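You operate a simulated robot arm through the tools that you are given. There is no shell and no other tool. Be economical: measure what you need, move in short steps, check, and stop when the job is done.

You run a simulated two-armed robot. Do the job below in one go: nothing can be reset, and whatever is moved stays where it is left.

JOB
Put one of the green clips from the top of the brown bench on top of the white filter. Put the white block from the top of the brown bench on the lower shelf of the rod table. Shut the right door of the brown bench. Turn the third screw knob of line one from the left to 0. Carry the wire basket with both arms and set it on the top of the grey table with the drawer. Open the third drawer from the top, fetch the thick green rod stub and set it in the inside the third drawer from the top and shut the drawer again. Put the blue clip from the top of the tying table on the red board. Open the bottom drawer, fetch the big worn die and set it in the inside the bottom drawer and shut the drawer again. Put the oil bottle on the top of the die bench away on the top of the gearbox. Fetch the red tub from the top of the die bench and set it on top of the middle-sized carton. Open the filter drawer. Any order will do. Set down upright: green clip, blue clip, oil bottle, red tub.

The check looks at the end state, three seconds after you hand in, the way a careful person would. Anything else that was tipped, shoved, dropped, spilled or broken makes it a failure.

ROBOT AND FRAMES
Two 7-joint arms with fingered hands on one trunk, on a base that drives. Base frame: it is fixed to the floor where the robot stands at the start and does not move with it; the origin is under the middle of the robot, x ahead of it, y to its left, z up; the surface under the hand at the start is at about z = 820. Lengths are in mm, angles in degrees, forces in N, time in s.
The left shoulder is at the start at [70, 146, 1162], the right one opposite. With the tool pointing down near the work surface each hand reaches from about 400 to 780 mm from the robot's upright axis, wherever it stands, measured 20 degrees to its own side. Places, roughly: big worn die [2250, 11250, 1000]; blue clip (5x4x7 cm) [-700, 8500, 900]; bottom drawer [1400, 11100, 200]; filter drawer [-3700, 11200, 100]; green clip (5x4x10 cm) [400, 100, 900]; green clip (5x4x7 cm) [700, 100, 900]; green clip (5x4x8 cm) [600, 100, 900]; inside the bottom drawer [1400, 11200, 100]; inside the third drawer [1400, 11200, 400]; lower shelf of the rod table [3400, 1100, 300]; middle-sized carton [2500, 11250, 1000]; oil bottle [2250, 11250, 1000]; red board (22x13x1 cm) [-1200, 11400, 800]; red tub [2750, 11250, 1000]; right door of the brown bench [400, 600, 400]; thick green rod stub (8x4x4 cm) [-1400, 8600, 300]; third drawer [1400, 11100, 500]; third screw knob of line one [-1600, 4000, 1000]; top of the gearbox [6600, 6900, 1200]; top of the grey table with the drawer [-4400, 8700, 800]; white block [500, 0, 750]; white filter (6x6x11 cm) [400, -100, 900]; wire basket (26x23x20 cm) [-2800, 5700, 500]. Payload 3.5 kg a hand.
Tool frame (each hand has its own): the origin (TCP) lies between the finger pads and is the grasp point; the fingertips stand 25 mm ahead of it; z points along the fingers, y is the line along which they close. Largest opening 88 mm; the body of the gripper starts 29 mm behind the TCP. The gripper is a hand of 4 fingers: y runs from the thumb to the fingers, the wrist lies at [-13, -97, -162] in the tool frame, and closing takes about 1.5 s.
Orientation is told as [roll, pitch, yaw] about the base's x, y, z axes, in that order, counted from this pose: with the fingers straight down and the wrist toward the robot, the tool's x, y and z point along [0, 1, 0], [1, 0, 0] and [0, 0, -1] of the base frame.

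CONTROLS
- The arms move only by the tool play_rows. It takes "left_commands", "right_commands" or both (then of equal length, played together; a hand with none holds still); each is a list of rows, each an object of numbers (a shift or turn left out is 0, a gripper value left out holds the last): "ax", "ay", "az": the turn, a rotation vector about the tool's x, y, z in units of 5 degrees (1.0 is 5 degrees); "dx", "dy", "dz": the shift along the tool's x, y, z in units of 25 mm (1.0 is 25 mm); "hand": the finger opening in mm, from 0 to 88. In form: [{"ax": .., "ay": .., "az": .., "dx": .., "dy": .., "dz": .., "hand": ..}, ...]. A call has 1 to 20 rows; each row shifts and turns the commanded pose from where the row before left it, along the tool's axes as they then stand. A call with a number of a shift or a turn outside -1 to 1 is refused whole. Each row takes 0.2 s and may step no farther than 50 mm and 8.6 degrees from the row before; otherwise, or with a gripper value out of range, the whole call is refused. Where a pose cannot be reached the arm comes as near as it can. A force on the tool above 40 N (or 10 N above the force at the start of the call, whichever is more), or a blocked arm, ends the call early, and 0.2 s more pass. Each finger travels about 45 mm/s and halts on what it meets, pressing with about 26 N; the grip force reading is that of the motor and also rises with nothing between the fingers. The clock runs only during rows and for 0.2 s after the last one: add rows that do not move to give the fingers time. The reply holds the time, the measured pose of the TCP, the force on the tool along the base axes, the opening and the grip force, in the units named above and with some noise, with the torque about the TCP (base axes, N m) and any sound that the robot's microphone picked up.
- Cameras (640 x 400 px; columns grow to the right, rows downward): "scene" is now at [117.2, 44.4, 1464.3]; the picture's right is [0.55, -0.83, 0.00], its down [-0.61, -0.40, -0.68] and it looks along [0.57, 0.38, -0.73] (base axes); focal length 238 px, centre (320, 200). "left" rides on the left gripper at [-64, -83, -98] in its tool frame; the picture's right is [-0.62, -0.37, 0.69], its down [0.71, -0.63, 0.30] and it looks along [0.32, 0.68, 0.65] (tool axes); focal length 265 px, centre (320, 200). "right" rides on the right gripper at [64, -83, -98] in its tool frame; the picture's right is [-0.62, 0.37, -0.69], its down [-0.71, -0.63, 0.30] and it looks along [-0.32, 0.68, 0.65] (tool axes); focal length 265 px, centre (320, 200). There is no depth. A picture from a camera that has moved, and an enlarged one, comes with that camera's place and axes in the base frame and with its lens.
- snapshot(camera): a new picture of that camera. No time passes.
- move_column(by): slides the trunk up (or, below 0, down) by that many mm; the arms and the scene camera ride with it, the base frame stays. It gives what a move gives, with no picture.
- drive_base(legs): drives the robot by 1 to 6 legs, each [ahead, left, turn to the left] in mm, mm and degrees, along the robot's own axes; the way and the turn of a leg run together, so that a leg with both is an arc; at most 1500 mm and 180 degrees a leg. The arms and the cameras ride along, it lands a little off, and it stops where it bumps. It gives what a move gives.
- set_grasp(shape, hand): the hand has 4 fingers and takes this shape, open, in about a second: jaw (thumb against the fingers, like two jaws); tri (thumb and two fingers); tip (a fingertip pinch); poke (one finger out to press); point (the index stretched); flat (the hand flat); cup (the hand cupped); fist (a fist). The gripper value then closes the fingers along that shape, each until it touches; the sizes above hold for jaw. It gives what a move gives, with no picture.
- turn_head(pan, tilt): turns the head with the scene camera to pan (to the left, within 86 degrees either way) and tilt (down, from -29 to 69), counted from straight ahead of the robot. It gives what a move gives.
- zoom(camera, box): a new picture of the part [left, top, right, bottom] of that camera's present view, enlarged. No time passes.
- close_job(): hands the job in; it is judged then, once.

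Work in short steps. Places have to be worked out from the pictures, the camera data and where the tool is seen: move nearer, look again, correct. Check each grasp and each placing, and mend what went wrong. You have 546 turns and 346 pictures in all, those below and enlarged ones among them. Open the grippers and draw the arms clear of the work before you hand the job in, unless the task says otherwise; then end with one line.

The tools are called after "Emit:" by a JSON object that holds its "op" and its "data". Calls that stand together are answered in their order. play_rows: Moves the arms, as the interface text tells. Its arguments: {"type":"object","properties":{"left_commands":{"type":"array"},"right_commands":{"type":"array"}},"required":[]} The other tools are called the same way: move_column (by) slides the trunk up or down; set_grasp (shape, hand) gives the hand a shape; drive_base (legs) drives the base; turn_head (pan, tilt) turns the head that bears the scene camera; snapshot (camera) takes a picture; zoom (camera, box) takes an enlarged picture of a part of a camera's view; close_job () hands the job in.

At the start:

```text
time: 0.0
left_tool_pos: [334.4, 402.4, 1127.5]
left_tool_rot: [0.1, -0.1, 0.0]
left_force: [0.1, 1.1, 0.0]
left_ft_torque: [0.01, 0.0, -0.03]
left_gripper_width: 87.7
left_finger_force: 0.1
left_shape: jaw
right_tool_pos: [483.2, 71.3, 1221.5]
right_tool_rot: [0.0, 0.0, 0.0]
right_force: [0.6, -0.2, 0.2]
right_ft_torque: [-0.03, 0.0, 0.0]
right_gripper_width: 87.7
right_finger_force: 0.1
right_shape: jaw
trunk travel left (down, up): [-725.0, 115.0]
robot x, y, heading: [5.6, -5.6, -0.1]
head pan, tilt: [33.5, 47.0]
```

scene: 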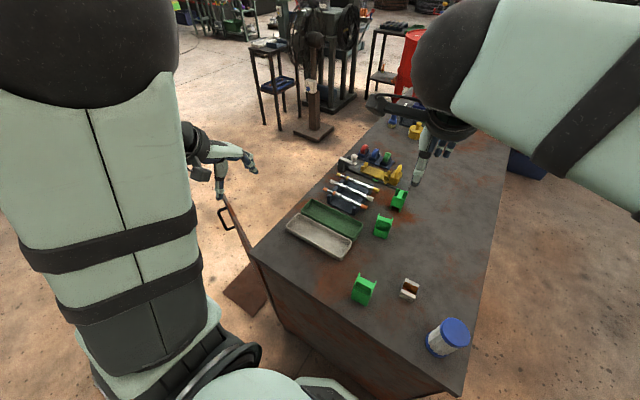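
right: 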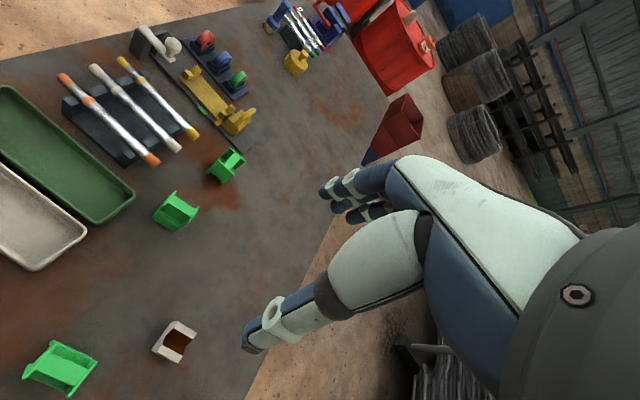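
left: 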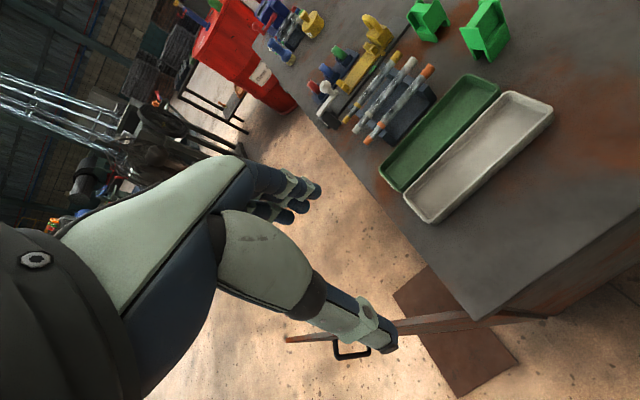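

I'll look closer at the bench first, before any motion.

Emit:
{"op": "zoom", "data": {"camera": "scene", "box": [320, 170, 500, 370]}}

Emit:
{"op": "zoom", "data": {"camera": "right", "box": [0, 140, 260, 400]}}

```text
2.00 times, centred on (410, 270) of scene
camera zoom: at [117.2, 44.4, 1464.3], right [0.55, -0.83, 0.0], down [-0.61, -0.4, -0.68], along [0.57, 0.38, -0.73], focal length 476 px, centre (140, 60)
```

zoom: 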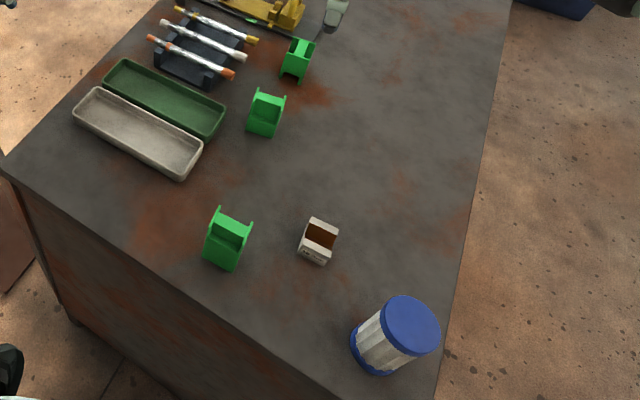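

```text
1.54 times, centred on (130, 270) of right
camera zoom: at [400.9, 136.0, 1319.5], right [0.37, -0.62, 0.69], down [-0.63, -0.71, -0.3], along [0.68, -0.32, -0.65], focal length 408 px, centre (612, 92)
```

zoom: 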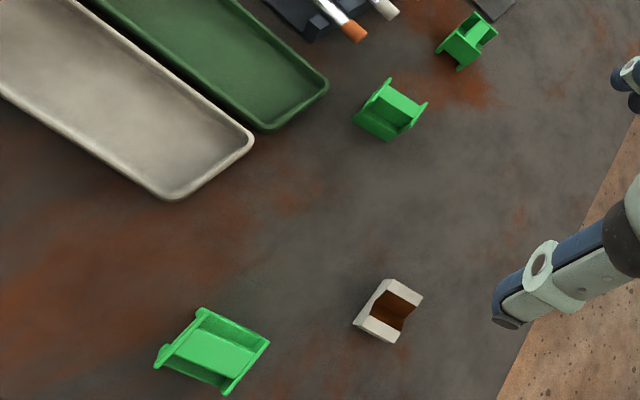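

Clips stand upright at about [381,92], the block at [468,-8], the filter at [390,-113], and the front bench edge is at x≈318. I back off 150 mm to put these in good reach, then bring the head round to look ahead.

Emit:
{"op": "drive_base", "data": {"legs": [[-150, 0, 0]]}}

Emit:
{"op": "turn_head", "data": {"pan": 5, "tilt": 50}}

Emit:
{"op": "snapshot", "data": {"camera": "scene"}}

```text
time: 1.4
left_tool_pos: [187.4, 403.2, 1126.9]
left_tool_rot: [0.0, 0.2, 0.0]
left_force: [1.0, 0.3, 0.0]
left_ft_torque: [-0.01, -0.03, -0.03]
left_gripper_width: 87.4
left_finger_force: 0.0
left_shape: jaw
right_tool_pos: [337.4, 72.0, 1220.6]
right_tool_rot: [0.0, 0.2, 0.1]
right_force: [0.2, 0.8, -0.4]
right_ft_torque: [-0.02, 0.02, -0.02]
right_gripper_width: 87.8
right_finger_force: 0.0
right_shape: jaw
trunk travel left (down, up): [-725.0, 115.0]
robot x, y, heading: [-150.5, 0.9, -0.2]
head pan, tilt: [33.5, 47.0]
```

```text
time: 2.3
left_tool_pos: [185.0, 402.3, 1127.4]
left_tool_rot: [0.0, 0.1, 0.1]
left_force: [-0.3, 0.1, 0.6]
left_ft_torque: [0.02, 0.01, 0.0]
left_gripper_width: 87.6
left_finger_force: 0.1
left_shape: jaw
right_tool_pos: [335.1, 72.2, 1221.5]
right_tool_rot: [0.0, -0.1, 0.1]
right_force: [-0.1, 0.5, 0.1]
right_ft_torque: [-0.01, -0.01, -0.03]
right_gripper_width: 87.7
right_finger_force: 0.1
right_shape: jaw
trunk travel left (down, up): [-725.0, 115.0]
robot x, y, heading: [-151.1, -1.1, 0.2]
head pan, tilt: [5.0, 50.0]
```

```text
340 pictures are left
camera scene: at [-22.5, 7.3, 1460.2], right [0.09, -1.0, 0.0], down [-0.76, -0.07, -0.64], along [0.64, 0.06, -0.77], focal length 238 px, centre (320, 200)
```

scene: 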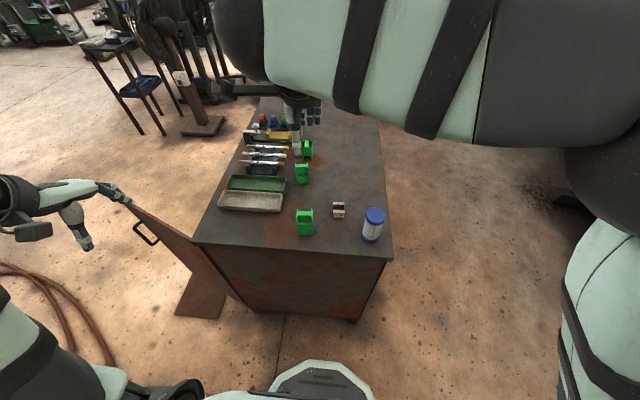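

Filter top at [385,-110], clip at [379,93]. I bring the right hand above the clip for a close look.

Emit:
{"op": "play_rows", "data": {"right_commands": [{"dx": 0.17, "dy": 0.3, "dz": 0.9}, {"dx": 0.17, "dy": 0.3, "dz": 0.9}, {"dx": 0.17, "dy": 0.3, "dz": 0.9}, {"dx": 0.17, "dy": 0.3, "dz": 0.9}, {"dx": 0.17, "dy": 0.3, "dz": 0.9}]}}

Emit:
{"op": "snapshot", "data": {"camera": "right"}}

Emit:
{"op": "zoom", "data": {"camera": "scene", "box": [250, 150, 410, 270]}}

```text
time: 3.5
left_tool_pos: [185.1, 402.1, 1127.8]
left_tool_rot: [-0.1, 0.0, -0.1]
left_force: [0.0, -0.6, -0.4]
left_ft_torque: [0.02, 0.02, 0.01]
left_gripper_width: 87.6
left_finger_force: 0.0
left_shape: jaw
right_tool_pos: [373.7, 93.5, 1109.1]
right_tool_rot: [0.0, 0.2, 0.1]
right_force: [-0.9, -0.1, 0.2]
right_ft_torque: [-0.01, -0.04, -0.02]
right_gripper_width: 87.5
right_finger_force: 0.1
right_shape: jaw
trunk travel left (down, up): [-725.0, 115.0]
robot x, y, heading: [-151.4, 0.3, 0.1]
head pan, tilt: [5.0, 50.0]
```

```text
339 pictures are left
camera right: at [290.5, 157.5, 1206.7], right [0.37, -0.62, 0.69], down [-0.63, -0.71, -0.3], along [0.68, -0.33, -0.65], focal length 265 px, centre (320, 200)
```

right: 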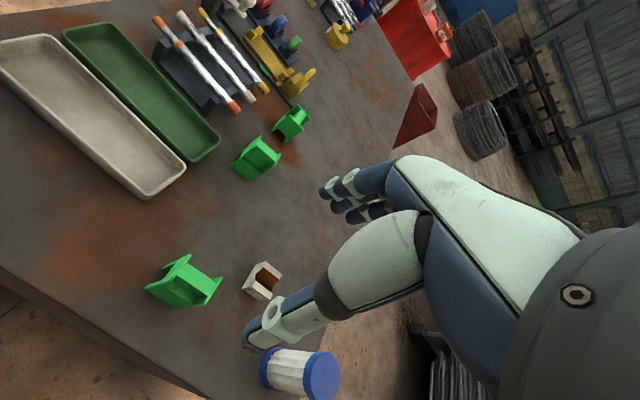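

```text
3.33 times, centred on (330, 210) of scene
camera zoom: at [-21.4, 7.9, 1460.1], right [0.09, -1.0, 0.0], down [-0.76, -0.07, -0.64], along [0.64, 0.06, -0.77], focal length 793 px, centre (287, 167)
```

zoom: 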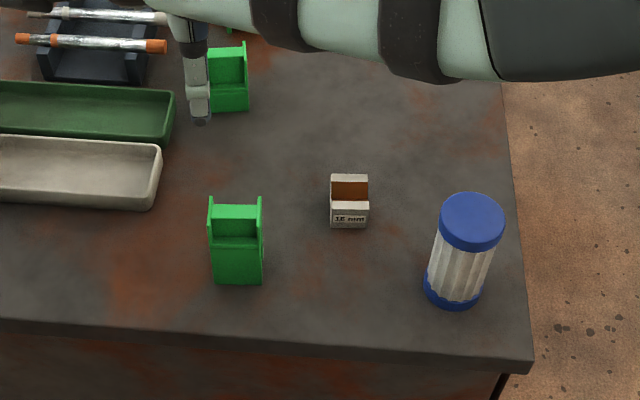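

Clip centre from the base edges: about [386,90], thin (40 mm) along x. I go down to just above it and check the alignment.

Emit:
{"op": "play_rows", "data": {"right_commands": [{"dy": 0.16, "dx": -0.04, "dz": 0.95}, {"dy": 0.16, "dx": -0.04, "dz": 0.95}, {"dy": 0.16, "dx": -0.04, "dz": 0.95}, {"dz": 0.95}, {"dz": 0.95}, {"dz": 0.95}, {"dz": 0.9}]}}

Emit:
{"op": "snapshot", "data": {"camera": "right"}}

Emit:
{"op": "zoom", "data": {"camera": "scene", "box": [250, 150, 410, 270]}}

```text
time: 5.1
left_tool_pos: [185.6, 402.9, 1126.2]
left_tool_rot: [0.0, 0.2, 0.0]
left_force: [-0.1, -0.7, 0.3]
left_ft_torque: [-0.03, 0.02, 0.0]
left_gripper_width: 87.3
left_finger_force: 0.2
left_shape: jaw
right_tool_pos: [388.6, 86.1, 946.2]
right_tool_rot: [0.7, 0.1, -0.9]
right_force: [0.3, -0.4, 0.3]
right_ft_torque: [0.01, -0.01, 0.01]
right_gripper_width: 87.7
right_finger_force: 0.0
right_shape: jaw
trunk travel left (down, up): [-725.0, 115.0]
robot x, y, heading: [-148.5, 2.0, 0.1]
head pan, tilt: [5.0, 50.0]
```

```text
337 pictures are left
camera right: at [307.2, 150.4, 1044.7], right [0.36, -0.63, 0.68], down [-0.64, -0.7, -0.31], along [0.68, -0.33, -0.66], focal length 265 px, centre (320, 200)
```

right: 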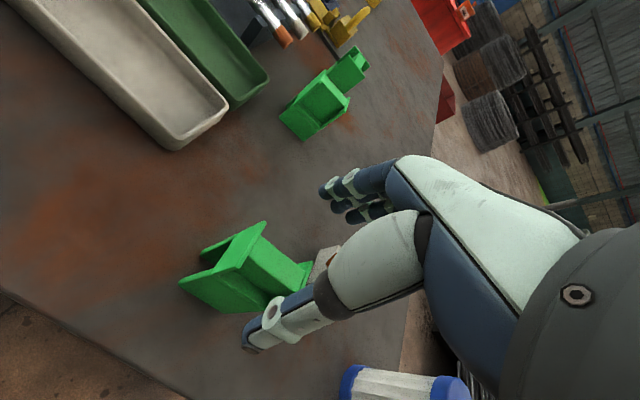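

```text
3.33 times, centred on (330, 210) of scene
camera zoom: at [-21.5, 7.6, 1460.1], right [0.09, -1.0, 0.0], down [-0.76, -0.07, -0.64], along [0.64, 0.06, -0.77], focal length 793 px, centre (287, 167)
```

zoom: 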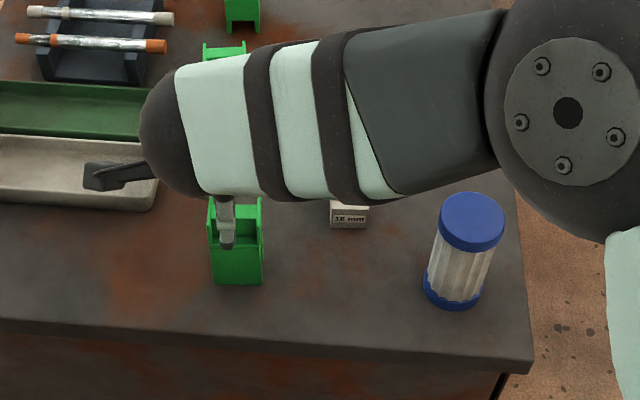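

The thumb comes down in front of the clip and the projected TCP line hits the clip body. Descend and close.

Emit:
{"op": "play_rows", "data": {"right_commands": [{"dz": 0.95, "dx": 0.1}, {"dz": 0.95}, {"dz": 0.95}, {"dz": 0.1}, {"hand": 60}, {"hand": 30}, {"hand": 20}, {"hand": 20}, {"hand": 20}, {"hand": 20}, {"hand": 20}]}}

Emit:
{"op": "snapshot", "data": {"camera": "right"}}

```text
time: 7.5
left_tool_pos: [184.6, 402.0, 1126.7]
left_tool_rot: [0.0, -0.1, 0.1]
left_force: [0.3, -0.6, 1.2]
left_ft_torque: [0.01, -0.01, 0.06]
left_gripper_width: 87.5
left_finger_force: 0.1
left_shape: jaw
right_tool_pos: [383.7, 92.7, 868.4]
right_tool_rot: [0.0, 0.1, 0.1]
right_force: [-0.2, 0.2, 0.8]
right_ft_torque: [0.0, 0.0, 0.0]
right_gripper_width: 27.2
right_finger_force: 26.0
right_shape: jaw
trunk travel left (down, up): [-725.0, 115.0]
robot x, y, heading: [-149.1, -1.1, -0.0]
head pan, tilt: [5.0, 50.0]
```

```text
335 pictures are left
camera right: at [300.9, 156.9, 967.0], right [0.37, -0.62, 0.69], down [-0.63, -0.71, -0.3], along [0.68, -0.32, -0.65], focal length 265 px, centre (320, 200)
```

right: 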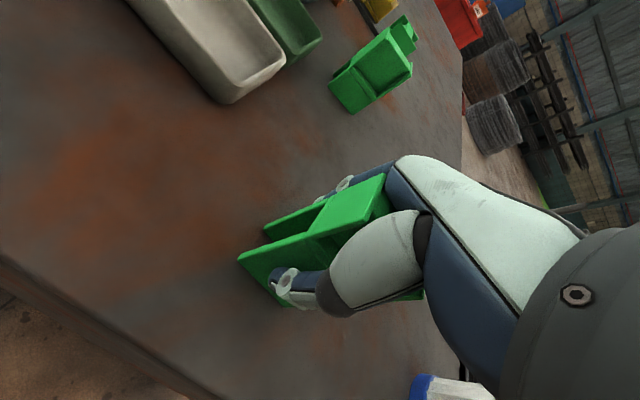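

Gripped (27 mm, 26 N). Lift straight up and look.

Emit:
{"op": "play_rows", "data": {"right_commands": [{"dz": -0.9}, {"dz": -0.9}, {"dz": -0.9}, {"dz": -0.9}, {"dz": -0.9}, {"dz": -0.9}, {"dz": -0.9}, {"dz": -0.8}]}}

Emit:
{"op": "snapshot", "data": {"camera": "right"}}

Emit:
{"op": "zoom", "data": {"camera": "scene", "box": [250, 150, 410, 270]}}

```text
time: 9.3
left_tool_pos: [185.0, 403.0, 1127.0]
left_tool_rot: [0.0, 0.1, -0.1]
left_force: [-0.7, -0.3, 0.1]
left_ft_torque: [0.0, -0.04, -0.01]
left_gripper_width: 87.8
left_finger_force: 0.0
left_shape: jaw
right_tool_pos: [385.6, 85.5, 1044.0]
right_tool_rot: [0.3, 0.5, -0.6]
right_force: [-0.5, 0.5, -1.0]
right_ft_torque: [-0.01, 0.0, 0.01]
right_gripper_width: 27.4
right_finger_force: 25.9
right_shape: jaw
trunk travel left (down, up): [-725.0, 115.0]
robot x, y, heading: [-148.7, -2.3, 0.3]
head pan, tilt: [5.0, 50.0]
```

```text
334 pictures are left
camera right: at [304.0, 151.4, 1144.1], right [0.37, -0.63, 0.68], down [-0.64, -0.7, -0.3], along [0.67, -0.33, -0.66], focal length 265 px, centre (320, 200)
```

right: 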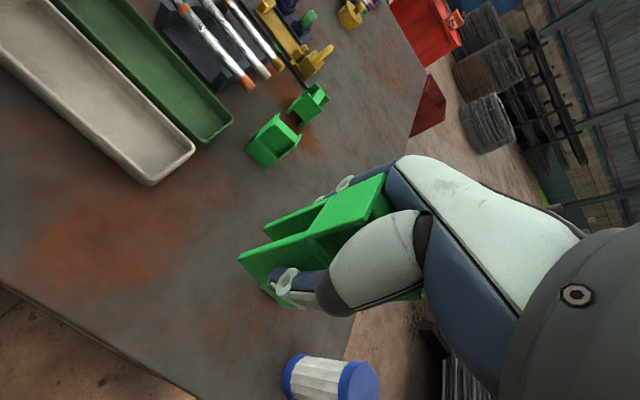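

```text
3.33 times, centred on (330, 210) of scene
camera zoom: at [-22.8, 7.2, 1460.2], right [0.09, -1.0, 0.0], down [-0.76, -0.07, -0.64], along [0.64, 0.06, -0.77], focal length 793 px, centre (287, 167)
```

zoom: 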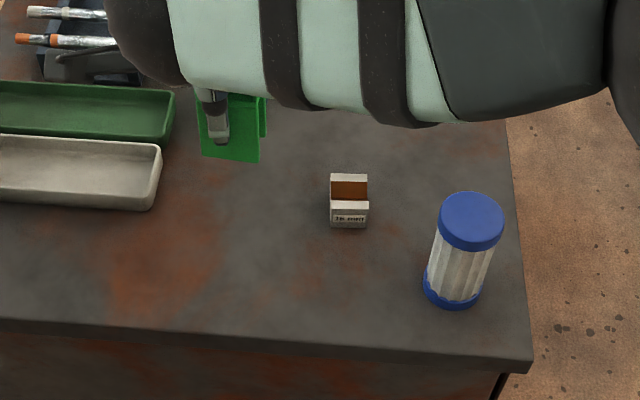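

Clip hangs straight with its centre at the TCP. Filter centre computes to about [382,-111], top ≈ 927. I move over it.

Emit:
{"op": "play_rows", "data": {"right_commands": [{"dx": -0.98}, {"dx": -0.98}, {"dx": -0.98}, {"dx": -0.98}, {"dx": -0.98}, {"dx": -0.98}, {"dx": -0.98}, {"dx": -0.98}, {}]}}

Emit:
{"op": "snapshot", "data": {"camera": "right"}}

Emit:
{"op": "zoom", "data": {"camera": "scene", "box": [290, 150, 450, 270]}}

```text
time: 11.3
left_tool_pos: [185.3, 402.3, 1126.9]
left_tool_rot: [0.0, 0.1, -0.1]
left_force: [-0.7, -0.3, -0.5]
left_ft_torque: [-0.03, 0.03, 0.02]
left_gripper_width: 87.8
left_finger_force: 0.0
left_shape: jaw
right_tool_pos: [385.6, -105.1, 1046.7]
right_tool_rot: [0.0, 0.1, 0.1]
right_force: [-0.2, 0.2, -0.6]
right_ft_torque: [-0.02, -0.01, 0.04]
right_gripper_width: 27.3
right_finger_force: 25.4
right_shape: jaw
trunk travel left (down, up): [-725.0, 115.0]
robot x, y, heading: [-148.1, 1.5, -0.1]
head pan, tilt: [5.0, 50.0]
```

```text
332 pictures are left
camera right: at [301.7, -39.3, 1144.9], right [0.37, -0.62, 0.69], down [-0.63, -0.71, -0.3], along [0.68, -0.32, -0.65], focal length 265 px, centre (320, 200)
```

right: 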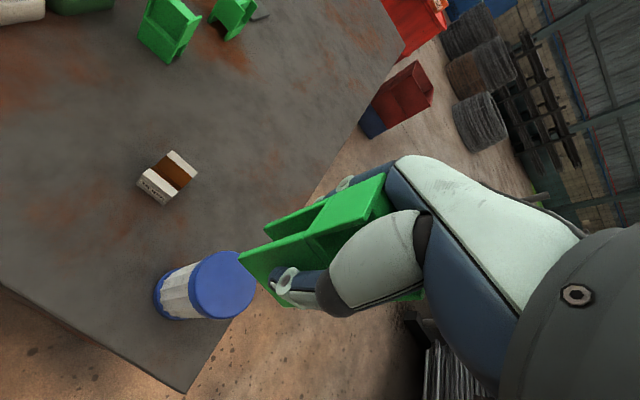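

```text
3.33 times, centred on (370, 210) of scene
camera zoom: at [-22.2, 7.8, 1460.2], right [0.09, -1.0, 0.0], down [-0.76, -0.07, -0.64], along [0.64, 0.06, -0.77], focal length 793 px, centre (153, 167)
```

zoom: 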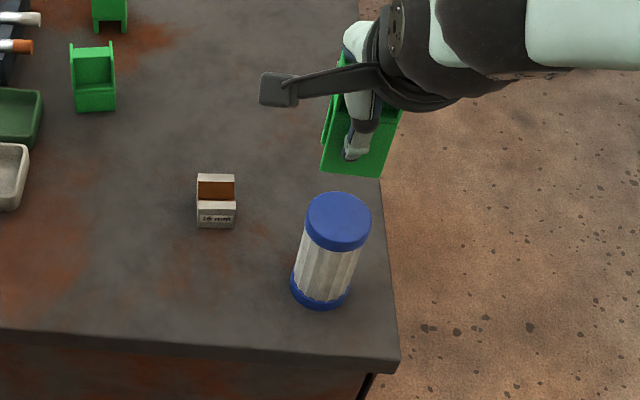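

Both cameras put the cap centre at about [377,-110]. I shift and lower to just above, then feel down.

Emit:
{"op": "play_rows", "data": {"right_commands": [{"dx": -0.2, "dy": -0.36, "dz": 0.6}, {"dz": 0.8}, {"dz": 0.8}, {"dz": 0.2}, {}]}}

Emit:
{"op": "snapshot", "data": {"camera": "right"}}

Emit:
{"op": "zoom", "data": {"camera": "scene", "box": [290, 150, 450, 270]}}

```text
time: 12.5
left_tool_pos: [185.3, 401.8, 1127.9]
left_tool_rot: [0.1, 0.0, 0.0]
left_force: [-0.2, 1.0, -0.2]
left_ft_torque: [0.0, 0.06, 0.0]
left_gripper_width: 87.5
left_finger_force: 0.0
left_shape: jaw
right_tool_pos: [373.9, -110.0, 988.4]
right_tool_rot: [0.0, 0.1, 0.0]
right_force: [-0.3, 0.3, 0.1]
right_ft_torque: [0.0, 0.0, 0.03]
right_gripper_width: 27.4
right_finger_force: 26.2
right_shape: jaw
trunk travel left (down, up): [-725.0, 115.0]
robot x, y, heading: [-149.8, 3.2, -0.1]
head pan, tilt: [5.0, 50.0]
```

```text
330 pictures are left
camera right: at [291.5, -44.7, 1085.4], right [0.37, -0.62, 0.69], down [-0.63, -0.71, -0.3], along [0.68, -0.32, -0.65], focal length 265 px, centre (320, 200)
```

right: 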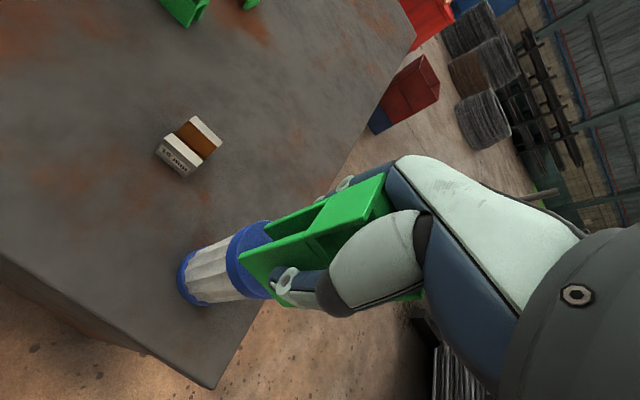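

```text
3.33 times, centred on (370, 210) of scene
camera zoom: at [-22.2, 7.3, 1460.2], right [0.09, -1.0, 0.0], down [-0.76, -0.07, -0.64], along [0.64, 0.06, -0.77], focal length 793 px, centre (153, 167)
```

zoom: 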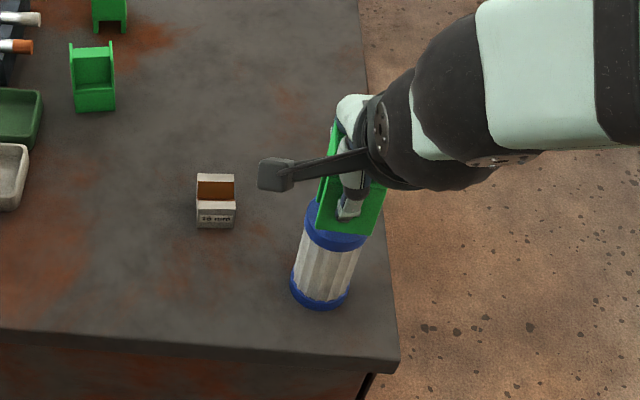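

Aligned within a few mm. Lower 9 mm and read the force.

Emit:
{"op": "play_rows", "data": {"right_commands": [{"dz": 0.12}, {"dz": 0.12}, {"dz": 0.12}, {}]}}

```text
time: 13.5
left_tool_pos: [185.7, 402.2, 1127.6]
left_tool_rot: [0.1, 0.0, 0.0]
left_force: [-0.2, -0.7, 0.7]
left_ft_torque: [0.0, 0.0, -0.01]
left_gripper_width: 87.6
left_finger_force: 0.0
left_shape: jaw
right_tool_pos: [374.2, -108.9, 978.2]
right_tool_rot: [0.0, -0.1, 0.0]
right_force: [0.1, -0.7, -0.8]
right_ft_torque: [0.01, 0.01, 0.02]
right_gripper_width: 27.7
right_finger_force: 26.4
right_shape: jaw
trunk travel left (down, up): [-725.0, 115.0]
robot x, y, heading: [-146.8, 2.3, -0.1]
head pan, tilt: [5.0, 50.0]
```

Emit:
{"op": "play_rows", "data": {"right_commands": [{"dz": 0.08}, {}, {"dz": 0.06}, {}]}}

Emit:
{"op": "zoom", "data": {"camera": "right", "box": [160, 150, 440, 330]}}

```text
time: 14.5
left_tool_pos: [182.4, 402.6, 1128.1]
left_tool_rot: [-0.1, 0.0, 0.0]
left_force: [-0.4, 0.4, 1.1]
left_ft_torque: [0.0, 0.0, 0.02]
left_gripper_width: 87.4
left_finger_force: 0.0
left_shape: jaw
right_tool_pos: [374.6, -108.2, 976.6]
right_tool_rot: [0.1, -0.3, 0.1]
right_force: [1.9, -0.3, 18.0]
right_ft_torque: [-0.02, -0.01, -0.03]
right_gripper_width: 28.0
right_finger_force: 26.2
right_shape: jaw
trunk travel left (down, up): [-725.0, 115.0]
robot x, y, heading: [-149.4, -0.3, -0.0]
head pan, tilt: [5.0, 50.0]
```

```text
2.22 times, centred on (300, 240) of right
camera zoom: at [290.5, -44.0, 1074.7], right [0.36, -0.62, 0.69], down [-0.63, -0.71, -0.31], along [0.69, -0.32, -0.65], focal length 590 px, centre (364, 111)
```

zoom: 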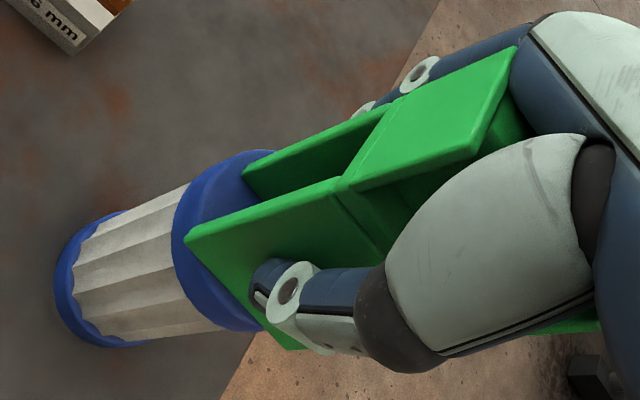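

In contact (18 N). Ease off, open the hand slowly, then rise.

Emit:
{"op": "play_rows", "data": {"right_commands": [{"dz": -0.05}, {"hand": 40}, {"hand": 60}, {"hand": 88}, {}, {}, {}, {}]}}

Emit:
{"op": "snapshot", "data": {"camera": "right"}}

```text
time: 16.3
left_tool_pos: [183.7, 402.5, 1127.8]
left_tool_rot: [0.1, 0.0, 0.0]
left_force: [0.7, 0.7, -0.4]
left_ft_torque: [-0.01, 0.0, 0.01]
left_gripper_width: 87.6
left_finger_force: 0.0
left_shape: jaw
right_tool_pos: [375.1, -109.4, 976.1]
right_tool_rot: [0.1, 0.1, 0.0]
right_force: [0.3, -0.4, 0.7]
right_ft_torque: [0.0, -0.01, -0.01]
right_gripper_width: 87.8
right_finger_force: 0.1
right_shape: jaw
trunk travel left (down, up): [-725.0, 115.0]
robot x, y, heading: [-148.6, 0.1, -0.2]
head pan, tilt: [5.0, 50.0]
```

```text
327 pictures are left
camera right: at [291.6, -44.7, 1073.8], right [0.37, -0.62, 0.69], down [-0.63, -0.71, -0.3], along [0.68, -0.32, -0.65], focal length 265 px, centre (320, 200)
```

right: 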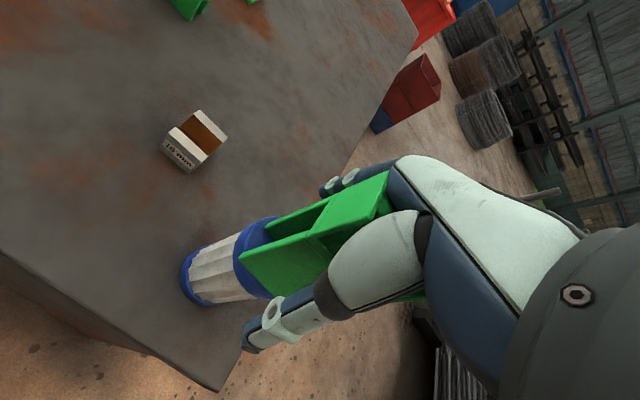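

Clip stands free. Rise straight up and check.

Emit:
{"op": "play_rows", "data": {"right_commands": [{"dz": -0.5}, {"dz": -0.8}, {"dz": -0.9}, {"dz": -0.9}, {"dz": -0.9}, {"dz": -0.9}, {"dz": -0.9}]}}

Emit:
{"op": "snapshot", "data": {"camera": "right"}}

Emit:
{"op": "zoom", "data": {"camera": "scene", "box": [290, 150, 450, 270]}}

```text
time: 17.9
left_tool_pos: [184.1, 402.2, 1127.6]
left_tool_rot: [0.0, 0.1, -0.1]
left_force: [0.0, -0.3, -0.7]
left_ft_torque: [0.01, -0.02, -0.01]
left_gripper_width: 87.6
left_finger_force: 0.0
left_shape: jaw
right_tool_pos: [374.6, -108.8, 1121.7]
right_tool_rot: [0.1, 0.0, 0.0]
right_force: [1.0, 0.4, -0.6]
right_ft_torque: [0.0, 0.05, -0.03]
right_gripper_width: 87.6
right_finger_force: 0.1
right_shape: jaw
trunk travel left (down, up): [-725.0, 115.0]
robot x, y, heading: [-151.0, 3.6, 0.1]
head pan, tilt: [5.0, 50.0]
```

```text
326 pictures are left
camera right: at [291.3, -44.8, 1220.0], right [0.37, -0.62, 0.69], down [-0.63, -0.71, -0.3], along [0.68, -0.32, -0.65], focal length 265 px, centre (320, 200)
```

right: 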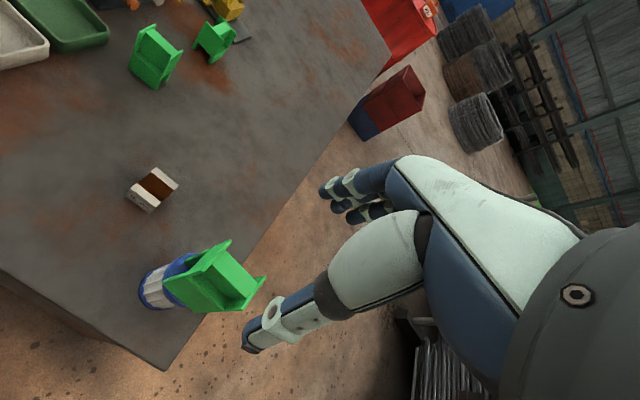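

```text
3.33 times, centred on (370, 210) of scene
camera zoom: at [-23.0, 7.3, 1460.2], right [0.09, -1.0, 0.0], down [-0.76, -0.07, -0.64], along [0.64, 0.06, -0.77], focal length 793 px, centre (153, 167)
```

zoom: 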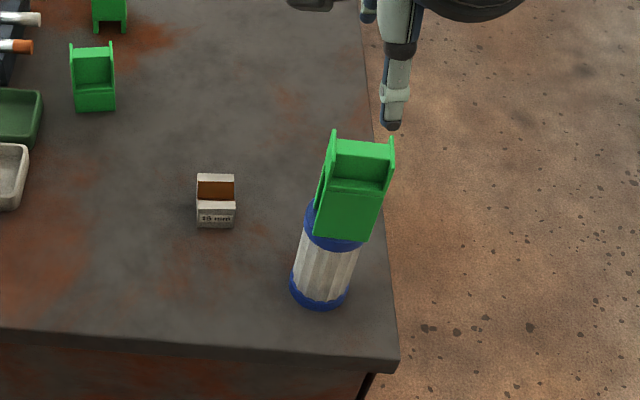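

Clip placed well. For the block (centre ≈ [460,-12], 41 deep along x, ~33 high) I use the left hand so the right forearm can't sweep over the clip. Right hand withdraws right, left goes over.

Emit:
{"op": "play_rows", "data": {"right_commands": [{"dx": -1}, {"dx": -1}, {"dx": -1}, {"dx": -1}, {"dx": -1}, {"dx": -1}, {"dx": -1}, {"dx": -1}, {}, {}, {}, {}, {}, {}, {}, {}, {}], "left_commands": [{"dx": -0.96, "dy": 0.65}, {"dx": -0.96, "dy": 0.65}, {"dx": -0.96, "dy": 0.65}, {"dx": -0.96, "dy": 0.65}, {"dx": -0.96, "dy": 0.65}, {"dx": -0.96, "dy": 0.65}, {"dx": -0.96, "dy": 0.65}, {"dx": -0.96, "dy": 0.65}, {"dx": -0.96, "dy": 0.65}, {"dx": -0.96, "dy": 0.65}, {"dx": -0.96, "dy": 0.65}, {"dx": -0.96, "dy": 0.65}, {"dx": -0.96, "dy": 0.65}, {"dx": -0.96, "dy": 0.65}, {"dx": -0.96, "dy": 0.65}, {"dx": -0.96, "dy": 0.65}, {"dx": -0.96, "dy": 0.65}]}}

Emit:
{"op": "snapshot", "data": {"camera": "left"}}

Emit:
{"op": "snapshot", "data": {"camera": "scene"}}

```text
time: 21.7
left_tool_pos: [469.8, 12.5, 1152.8]
left_tool_rot: [-4.2, -1.1, 2.4]
left_force: [0.7, 0.5, -0.4]
left_ft_torque: [-0.01, 0.0, -0.01]
left_gripper_width: 87.5
left_finger_force: 0.0
left_shape: jaw
right_tool_pos: [374.5, -308.5, 1120.3]
right_tool_rot: [0.1, 0.1, -0.1]
right_force: [-0.3, 0.2, -0.8]
right_ft_torque: [0.0, -0.04, -0.03]
right_gripper_width: 87.5
right_finger_force: 0.0
right_shape: jaw
trunk travel left (down, up): [-725.0, 115.0]
robot x, y, heading: [-149.0, -0.8, -0.1]
head pan, tilt: [5.0, 50.0]
stopped in row 17 (left hand): the arm was blocked; the commanded pose is now the measured one
```

```text
324 pictures are left
camera left: at [385.9, -48.6, 1255.5], right [-0.33, -0.68, -0.65], down [-0.65, 0.66, -0.37], along [0.68, 0.31, -0.66], focal length 265 px, centre (320, 200)
```

left: 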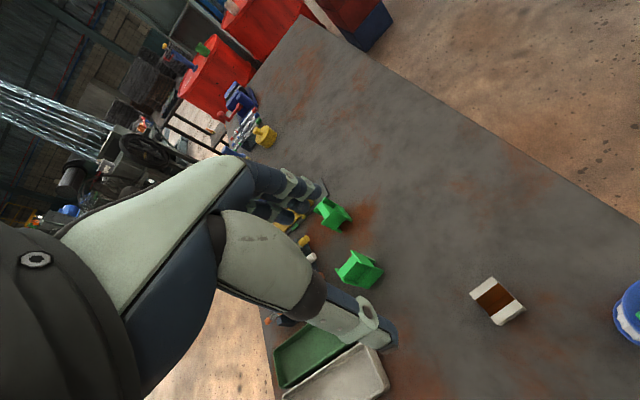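

```text
323 pictures are left
camera scene: at [-22.6, 7.3, 1460.2], right [0.09, -1.0, 0.0], down [-0.76, -0.07, -0.64], along [0.64, 0.06, -0.77], focal length 238 px, centre (320, 200)
```

scene: 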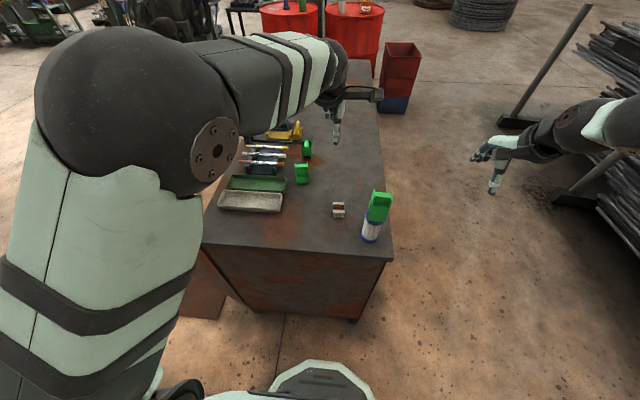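

The left arm ran into its reach limit. I shift the base 80 mm to the right, then straighten the hand and lower it partway over the block.

Emit:
{"op": "drive_base", "data": {"legs": [[0, -80, 0]]}}

Emit:
{"op": "play_rows", "data": {"left_commands": [{"dx": 0.7, "dy": -0.1, "ax": 0.11, "ay": 0.42, "az": 0.24}, {"dx": 0.7, "dy": -0.1, "ax": 0.11, "ay": 0.42, "az": 0.24}, {"dx": 0.7, "dy": -0.1}, {"dz": 0.9}, {"dz": 0.9}, {"dz": 0.9}, {"dz": 0.9}, {"dz": 0.9}, {"dz": 0.9}]}}

Emit:
{"op": "snapshot", "data": {"camera": "left"}}

Emit:
{"op": "snapshot", "data": {"camera": "scene"}}

```text
time: 22.8
left_tool_pos: [470.6, -63.2, 1153.3]
left_tool_rot: [-4.3, -1.1, 2.4]
left_force: [-0.2, 0.5, -0.7]
left_ft_torque: [0.02, 0.01, -0.03]
left_gripper_width: 87.7
left_finger_force: 0.1
left_shape: jaw
right_tool_pos: [374.6, -383.9, 1122.3]
right_tool_rot: [-0.2, 0.0, 0.0]
right_force: [-0.8, 1.0, -1.0]
right_ft_torque: [-0.05, -0.02, 0.01]
right_gripper_width: 87.5
right_finger_force: 0.0
right_shape: jaw
trunk travel left (down, up): [-725.0, 115.0]
robot x, y, heading: [-153.2, -79.9, 0.0]
head pan, tilt: [5.0, 50.0]
```

```text
time: 24.8
left_tool_pos: [460.7, -11.3, 1014.1]
left_tool_rot: [0.1, 0.1, 0.0]
left_force: [0.0, 0.4, 0.2]
left_ft_torque: [0.02, -0.02, -0.01]
left_gripper_width: 87.6
left_finger_force: 0.1
left_shape: jaw
right_tool_pos: [376.6, -388.4, 1120.9]
right_tool_rot: [0.1, 0.1, 0.2]
right_force: [-0.7, 0.8, -0.4]
right_ft_torque: [-0.02, 0.01, 0.02]
right_gripper_width: 87.4
right_finger_force: 0.2
right_shape: jaw
trunk travel left (down, up): [-725.0, 115.0]
robot x, y, heading: [-152.2, -82.4, 0.3]
head pan, tilt: [5.0, 50.0]
```

```text
322 pictures are left
camera left: at [376.4, -78.2, 1113.5], right [-0.37, -0.62, -0.69], down [-0.63, 0.72, -0.3], along [0.68, 0.33, -0.65], focal length 265 px, centre (320, 200)
```

left: 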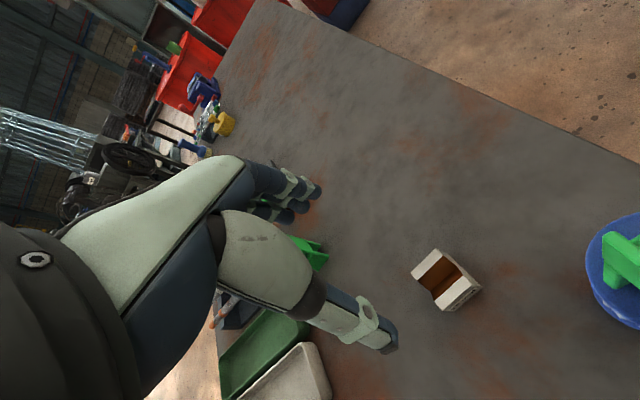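

```text
321 pictures are left
camera scene: at [-21.6, -72.3, 1460.1], right [0.09, -1.0, 0.0], down [-0.76, -0.07, -0.64], along [0.64, 0.06, -0.77], focal length 238 px, centre (320, 200)
```

scene: 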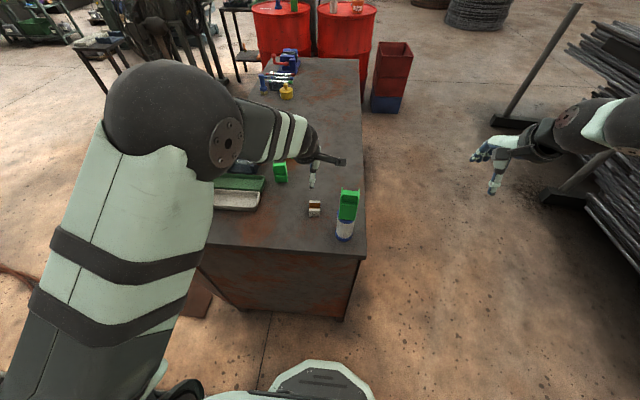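

At this yaw the hand's camera would hit the clip on descent. I rise, turn the hand -90° (wrist and camera toward +y) with a smaller opening, and grip the block along y instead.

Emit:
{"op": "play_rows", "data": {"left_commands": [{"dz": -1}, {"dz": -1}, {"az": 1, "hand": 66}, {"az": 1}, {"az": 1}, {"az": 1}, {"az": 1}, {"az": 1}, {"az": 1}, {"az": 1}, {"az": 1}, {"az": 1}, {"az": 1}, {"az": 1}, {"az": 1}, {"az": 1}, {"az": 1}, {"az": 1}, {"az": 1}, {"az": 1}]}}

Emit:
{"op": "snapshot", "data": {"camera": "left"}}

Emit:
{"op": "zoom", "data": {"camera": "scene", "box": [240, 130, 400, 250]}}

```text
time: 29.0
left_tool_pos: [461.3, -12.9, 1065.9]
left_tool_rot: [0.0, 0.1, -90.1]
left_force: [-0.8, -0.8, 0.2]
left_ft_torque: [0.01, -0.01, 0.0]
left_gripper_width: 66.6
left_finger_force: 0.1
left_shape: jaw
right_tool_pos: [376.2, -386.1, 1121.5]
right_tool_rot: [0.0, 0.1, 0.1]
right_force: [0.1, 0.2, 0.8]
right_ft_torque: [0.0, -0.03, -0.02]
right_gripper_width: 87.7
right_finger_force: 0.1
right_shape: jaw
trunk travel left (down, up): [-725.0, 115.0]
robot x, y, heading: [-145.4, -78.9, 0.1]
head pan, tilt: [5.0, 50.0]
```

```text
320 pictures are left
camera left: at [396.9, 68.2, 1165.2], right [-0.62, 0.37, -0.69], down [0.72, 0.63, -0.3], along [0.32, -0.68, -0.66], focal length 265 px, centre (320, 200)
```

left: 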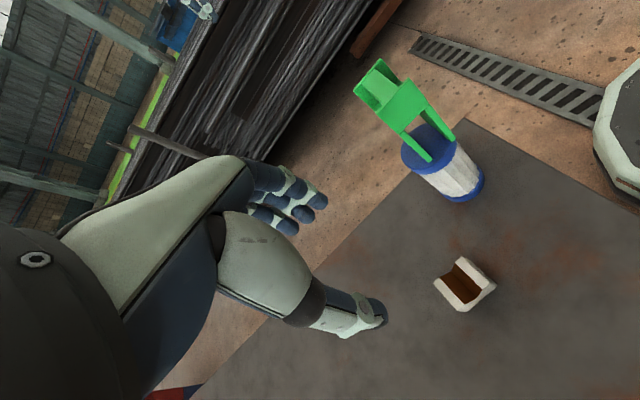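

```text
3.33 times, centred on (320, 190) of scene
camera zoom: at [-21.6, -72.2, 1460.1], right [0.09, -1.0, 0.0], down [-0.76, -0.07, -0.64], along [0.64, 0.06, -0.77], focal length 793 px, centre (320, 233)
```

zoom: 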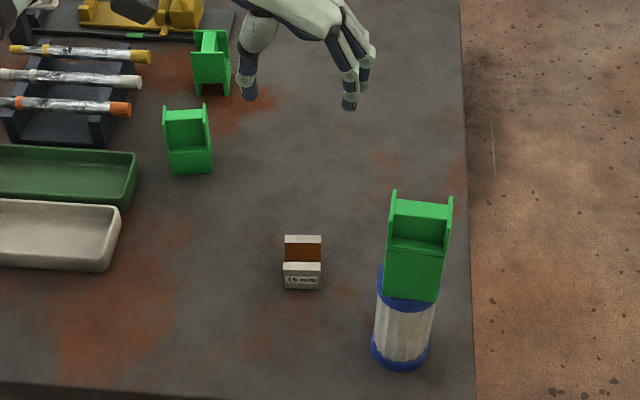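

Block at [458,-12], well under the hand; the clip keeps ~30 mm clear of the fingers. Descend and grip.

Emit:
{"op": "play_rows", "data": {"left_commands": [{"dz": 0.96, "dx": -0.12}, {"dz": 0.96}, {"dz": 0.96}, {"dz": 0.96}, {"dz": 0.96}, {"dz": 0.96}, {"dz": 0.96}, {"dz": 0.96}, {"dz": 0.9}, {"hand": 40}, {"hand": 25}, {"hand": 25}, {"hand": 25}, {"hand": 25}]}}

Emit:
{"op": "snapshot", "data": {"camera": "left"}}

```text
time: 32.0
left_tool_pos: [457.2, -11.9, 849.9]
left_tool_rot: [0.0, 0.1, -90.1]
left_force: [0.0, -0.3, 0.2]
left_ft_torque: [-0.02, -0.02, -0.03]
left_gripper_width: 30.8
left_finger_force: 26.6
left_shape: jaw
right_tool_pos: [375.4, -387.9, 1120.7]
right_tool_rot: [0.0, 0.0, 0.1]
right_force: [0.4, 0.3, 0.2]
right_ft_torque: [0.02, 0.0, 0.0]
right_gripper_width: 87.9
right_finger_force: 0.0
right_shape: jaw
trunk travel left (down, up): [-725.0, 115.0]
robot x, y, heading: [-148.1, -79.2, -0.3]
head pan, tilt: [5.0, 50.0]
```

```text
318 pictures are left
camera left: at [392.1, 69.6, 950.1], right [-0.62, 0.37, -0.69], down [0.71, 0.63, -0.3], along [0.32, -0.68, -0.66], focal length 265 px, centre (320, 200)
```

left: 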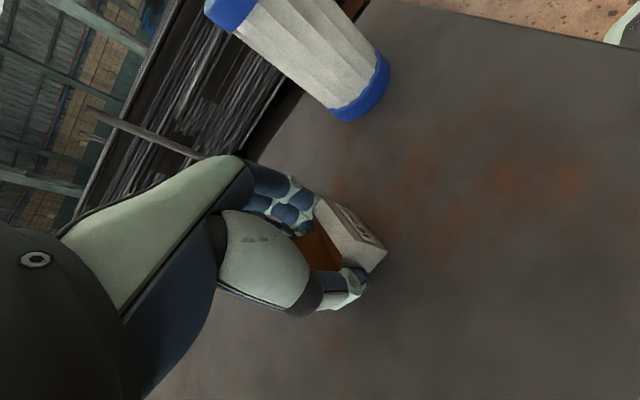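

Block gripped. Lift straight up, then move the hand to the left side.

Emit:
{"op": "play_rows", "data": {"left_commands": [{"dz": -0.9}, {"dz": -0.9}, {"dz": -0.9}, {"dz": -0.9}, {"dz": -0.9}, {"dz": -0.9}, {"dz": -0.9}, {"dz": -0.9}, {"dz": -0.9}, {"dz": -0.9}, {"dy": -1}, {"dy": -1}, {"dy": -1}, {"dy": -1}, {"dy": -1}, {"dy": -1}, {"dy": -1}, {"dy": -1}, {"dy": -1}, {"dy": -1}]}}

Emit:
{"op": "turn_head", "data": {"pan": 20, "tilt": 15}}

Emit:
{"op": "snapshot", "data": {"camera": "scene"}}

Emit:
{"op": "snapshot", "data": {"camera": "left"}}

```text
time: 35.7
left_tool_pos: [461.6, 169.1, 1075.6]
left_tool_rot: [0.3, -0.2, -89.1]
left_force: [3.1, -5.6, -18.0]
left_ft_torque: [-0.93, -0.7, 0.08]
left_gripper_width: 30.6
left_finger_force: 26.4
left_shape: jaw
right_tool_pos: [376.7, -384.9, 1121.3]
right_tool_rot: [0.0, 0.2, 0.0]
right_force: [-0.5, -0.1, 0.2]
right_ft_torque: [0.03, 0.02, -0.03]
right_gripper_width: 87.5
right_finger_force: 0.0
right_shape: jaw
trunk travel left (down, up): [-725.0, 115.0]
robot x, y, heading: [-149.6, -77.6, -0.0]
head pan, tilt: [5.0, 50.0]
stopped in row 18 (left hand): the force on the tool passed its limit at 88 N (the readings are from after the stop); the commanded pose is now the measured one
```

```text
time: 36.7
left_tool_pos: [460.4, 167.7, 1077.0]
left_tool_rot: [0.2, -0.1, -89.0]
left_force: [2.1, -14.2, -28.8]
left_ft_torque: [-0.95, -1.61, 0.76]
left_gripper_width: 30.6
left_finger_force: 26.2
left_shape: jaw
right_tool_pos: [376.1, -386.3, 1121.1]
right_tool_rot: [0.0, 0.2, 0.2]
right_force: [-0.5, -0.3, -0.1]
right_ft_torque: [-0.04, -0.01, 0.0]
right_gripper_width: 87.7
right_finger_force: 0.1
right_shape: jaw
trunk travel left (down, up): [-725.0, 115.0]
robot x, y, heading: [-151.2, -80.4, -0.1]
head pan, tilt: [20.0, 15.0]
```

```text
317 pictures are left
camera scene: at [-10.6, -46.6, 1513.8], right [0.34, -0.94, 0.0], down [-0.24, -0.09, -0.97], along [0.91, 0.33, -0.26], focal length 238 px, centre (320, 200)
```

scene: 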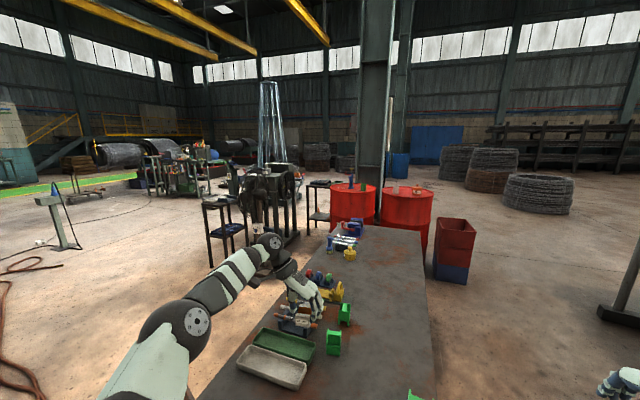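

```text
316 pictures are left
camera left: at [394.2, 250.4, 1175.6], right [-0.62, 0.36, -0.7], down [0.71, 0.64, -0.3], along [0.34, -0.68, -0.65], focal length 265 px, centre (320, 200)
```

left: 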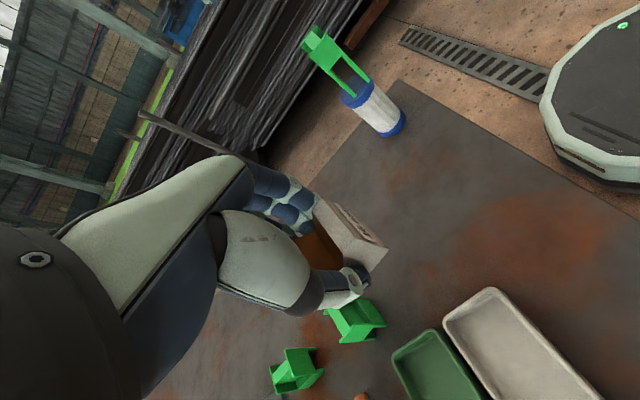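

The hand seems to press against its own forearm at this yaw. I back off, then turn it back to yaw 0, and zoom toward the rod table.

Emit:
{"op": "play_rows", "data": {"left_commands": [{"dy": 0.8}, {"dy": 0.8}, {"dy": 0.6, "az": -1}, {"az": -1}, {"az": -1}, {"az": -1}, {"az": -1}, {"az": -1}, {"az": -1}, {"az": -1}, {"az": -1}, {"az": -1}, {"az": -1}, {"az": -1}, {"az": -1}, {"az": -1}, {"az": -1}, {"az": -1}, {"az": -1}, {"az": -1}]}}

Emit:
{"op": "zoom", "data": {"camera": "scene", "box": [180, 130, 480, 290]}}

```text
time: 40.9
left_tool_pos: [461.8, 113.7, 1076.8]
left_tool_rot: [-0.2, -0.2, 1.1]
left_force: [0.0, 0.7, -3.1]
left_ft_torque: [0.01, 0.0, 0.03]
left_gripper_width: 30.5
left_finger_force: 26.2
left_shape: jaw
right_tool_pos: [377.6, -387.3, 1120.8]
right_tool_rot: [0.0, 0.2, 0.1]
right_force: [0.0, -0.3, -0.1]
right_ft_torque: [0.01, 0.03, -0.02]
right_gripper_width: 87.5
right_finger_force: 0.0
right_shape: jaw
trunk travel left (down, up): [-725.0, 115.0]
robot x, y, heading: [-151.5, -81.4, 0.0]
head pan, tilt: [20.0, 15.0]
```

```text
2.13 times, centred on (330, 210) of scene
camera zoom: at [-10.7, -47.4, 1513.9], right [0.34, -0.94, 0.0], down [-0.24, -0.09, -0.97], along [0.91, 0.33, -0.26], focal length 508 px, centre (299, 179)
```

zoom: 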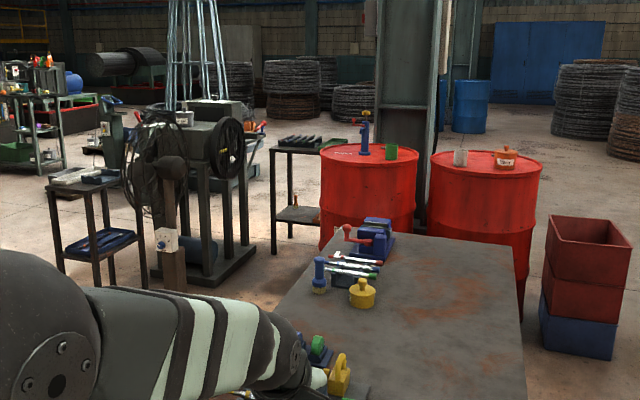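

I survey the left side: the door and the hose on the floor.

Emit:
{"op": "turn_head", "data": {"pan": 65, "tilt": 35}}

Emit:
{"op": "snapshot", "data": {"camera": "scene"}}

```text
time: 42.0
left_tool_pos: [461.8, 114.7, 1076.6]
left_tool_rot: [-0.3, -0.2, 0.9]
left_force: [0.4, -0.4, -3.0]
left_ft_torque: [-0.01, -0.01, -0.01]
left_gripper_width: 30.6
left_finger_force: 25.6
left_shape: jaw
right_tool_pos: [376.0, -387.5, 1121.1]
right_tool_rot: [0.0, 0.0, 0.1]
right_force: [-0.3, 0.6, -0.4]
right_ft_torque: [0.01, 0.0, -0.01]
right_gripper_width: 87.8
right_finger_force: 0.1
right_shape: jaw
trunk travel left (down, up): [-725.0, 115.0]
robot x, y, heading: [-146.5, -80.9, -0.0]
head pan, tilt: [65.0, 35.0]
```

```text
314 pictures are left
camera scene: at [-61.1, 0.9, 1481.9], right [0.91, -0.42, 0.0], down [-0.24, -0.52, -0.82], along [0.35, 0.74, -0.57], focal length 238 px, centre (320, 200)
```

scene: 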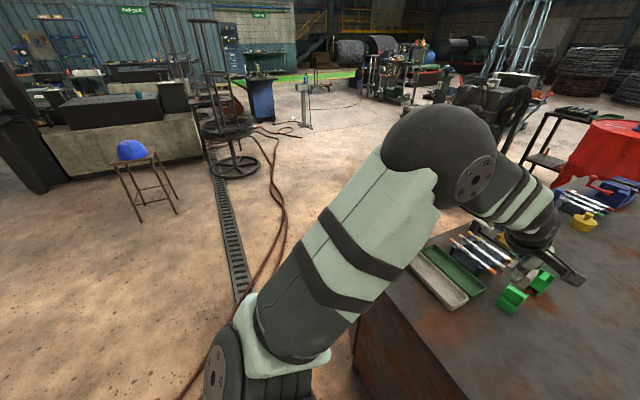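

Hose runs from about [-420,690] through [-75,1120] to [400,2130]. I will stand near [-50,600] to push the door with the right hand. First I raise the right hand and pull the left one back and to the side.

Emit:
{"op": "play_rows", "data": {"left_commands": [{"dx": 0.8, "dy": -0.8}, {"dx": 0.8, "dy": -0.8}, {"dx": 0.8, "dy": -0.8}, {"dx": 0.8, "dy": -0.8}, {"dx": 0.8, "dy": -0.8}, {"dx": 0.8, "dy": -0.8}, {"dx": 0.8, "dy": -0.8}, {"dx": 0.8, "dz": -0.4}], "right_commands": [{"dz": -0.5, "dy": -0.5}, {"dz": -0.5, "dy": -0.5}, {"dz": -0.5, "dy": -0.5}, {"dz": -0.5, "dy": -0.5}, {"dz": -0.5}, {}, {}, {}]}}

Emit:
{"op": "drive_base", "data": {"legs": [[0, 680, 0], [90, 0, 15]]}}

Emit:
{"op": "turn_head", "data": {"pan": 10, "tilt": 45}}

Emit:
{"op": "snapshot", "data": {"camera": "scene"}}

```text
time: 43.8
left_tool_pos: [318.1, 272.7, 1086.1]
left_tool_rot: [-0.2, -0.2, 0.9]
left_force: [0.3, 0.5, -2.6]
left_ft_torque: [-0.03, -0.01, -0.01]
left_gripper_width: 30.6
left_finger_force: 26.2
left_shape: jaw
right_tool_pos: [327.4, -386.4, 1183.3]
right_tool_rot: [-0.2, 0.1, 0.1]
right_force: [0.0, 0.5, 0.2]
right_ft_torque: [0.0, 0.02, -0.02]
right_gripper_width: 87.5
right_finger_force: 0.0
right_shape: jaw
trunk travel left (down, up): [-725.0, 115.0]
robot x, y, heading: [-150.8, -77.1, 0.3]
head pan, tilt: [65.0, 35.0]
```

```text
time: 48.5
left_tool_pos: [304.8, 1077.0, 1087.0]
left_tool_rot: [-0.2, -0.3, 15.5]
left_force: [-0.7, 0.0, -2.7]
left_ft_torque: [-0.01, 0.02, 0.03]
left_gripper_width: 30.5
left_finger_force: 25.8
left_shape: jaw
right_tool_pos: [480.1, 441.7, 1183.1]
right_tool_rot: [0.0, 0.0, 14.7]
right_force: [-0.2, -0.3, 1.0]
right_ft_torque: [-0.01, 0.03, -0.02]
right_gripper_width: 87.5
right_finger_force: 0.0
right_shape: jaw
trunk travel left (down, up): [-725.0, 115.0]
robot x, y, heading: [-57.2, 617.4, 14.4]
head pan, tilt: [65.0, 35.0]
```

```text
time: 49.7
left_tool_pos: [307.4, 1078.1, 1086.8]
left_tool_rot: [-0.1, -0.2, 15.6]
left_force: [0.3, 0.7, -2.8]
left_ft_torque: [0.0, 0.04, -0.02]
left_gripper_width: 30.5
left_finger_force: 26.0
left_shape: jaw
right_tool_pos: [480.0, 442.9, 1184.4]
right_tool_rot: [0.0, 0.0, 14.7]
right_force: [-0.6, 0.1, 0.1]
right_ft_torque: [0.01, 0.01, 0.0]
right_gripper_width: 87.9
right_finger_force: 0.1
right_shape: jaw
trunk travel left (down, up): [-725.0, 115.0]
robot x, y, heading: [-58.1, 620.8, 14.9]
head pan, tilt: [10.0, 45.0]
```

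```text
313 pictures are left
camera scene: at [65.3, 667.6, 1467.1], right [0.42, -0.91, 0.0], down [-0.64, -0.3, -0.71], along [0.64, 0.3, -0.71], focal length 238 px, centre (320, 200)
```

scene: 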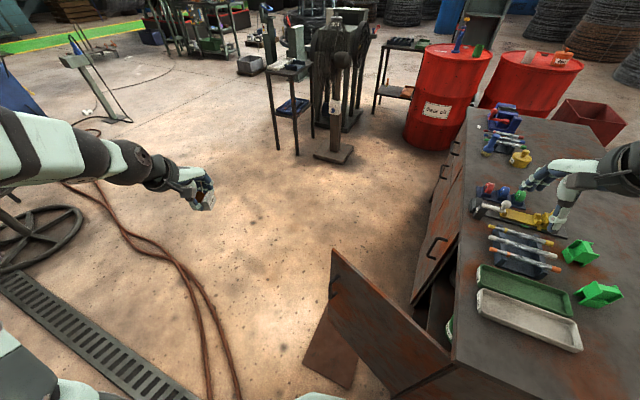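

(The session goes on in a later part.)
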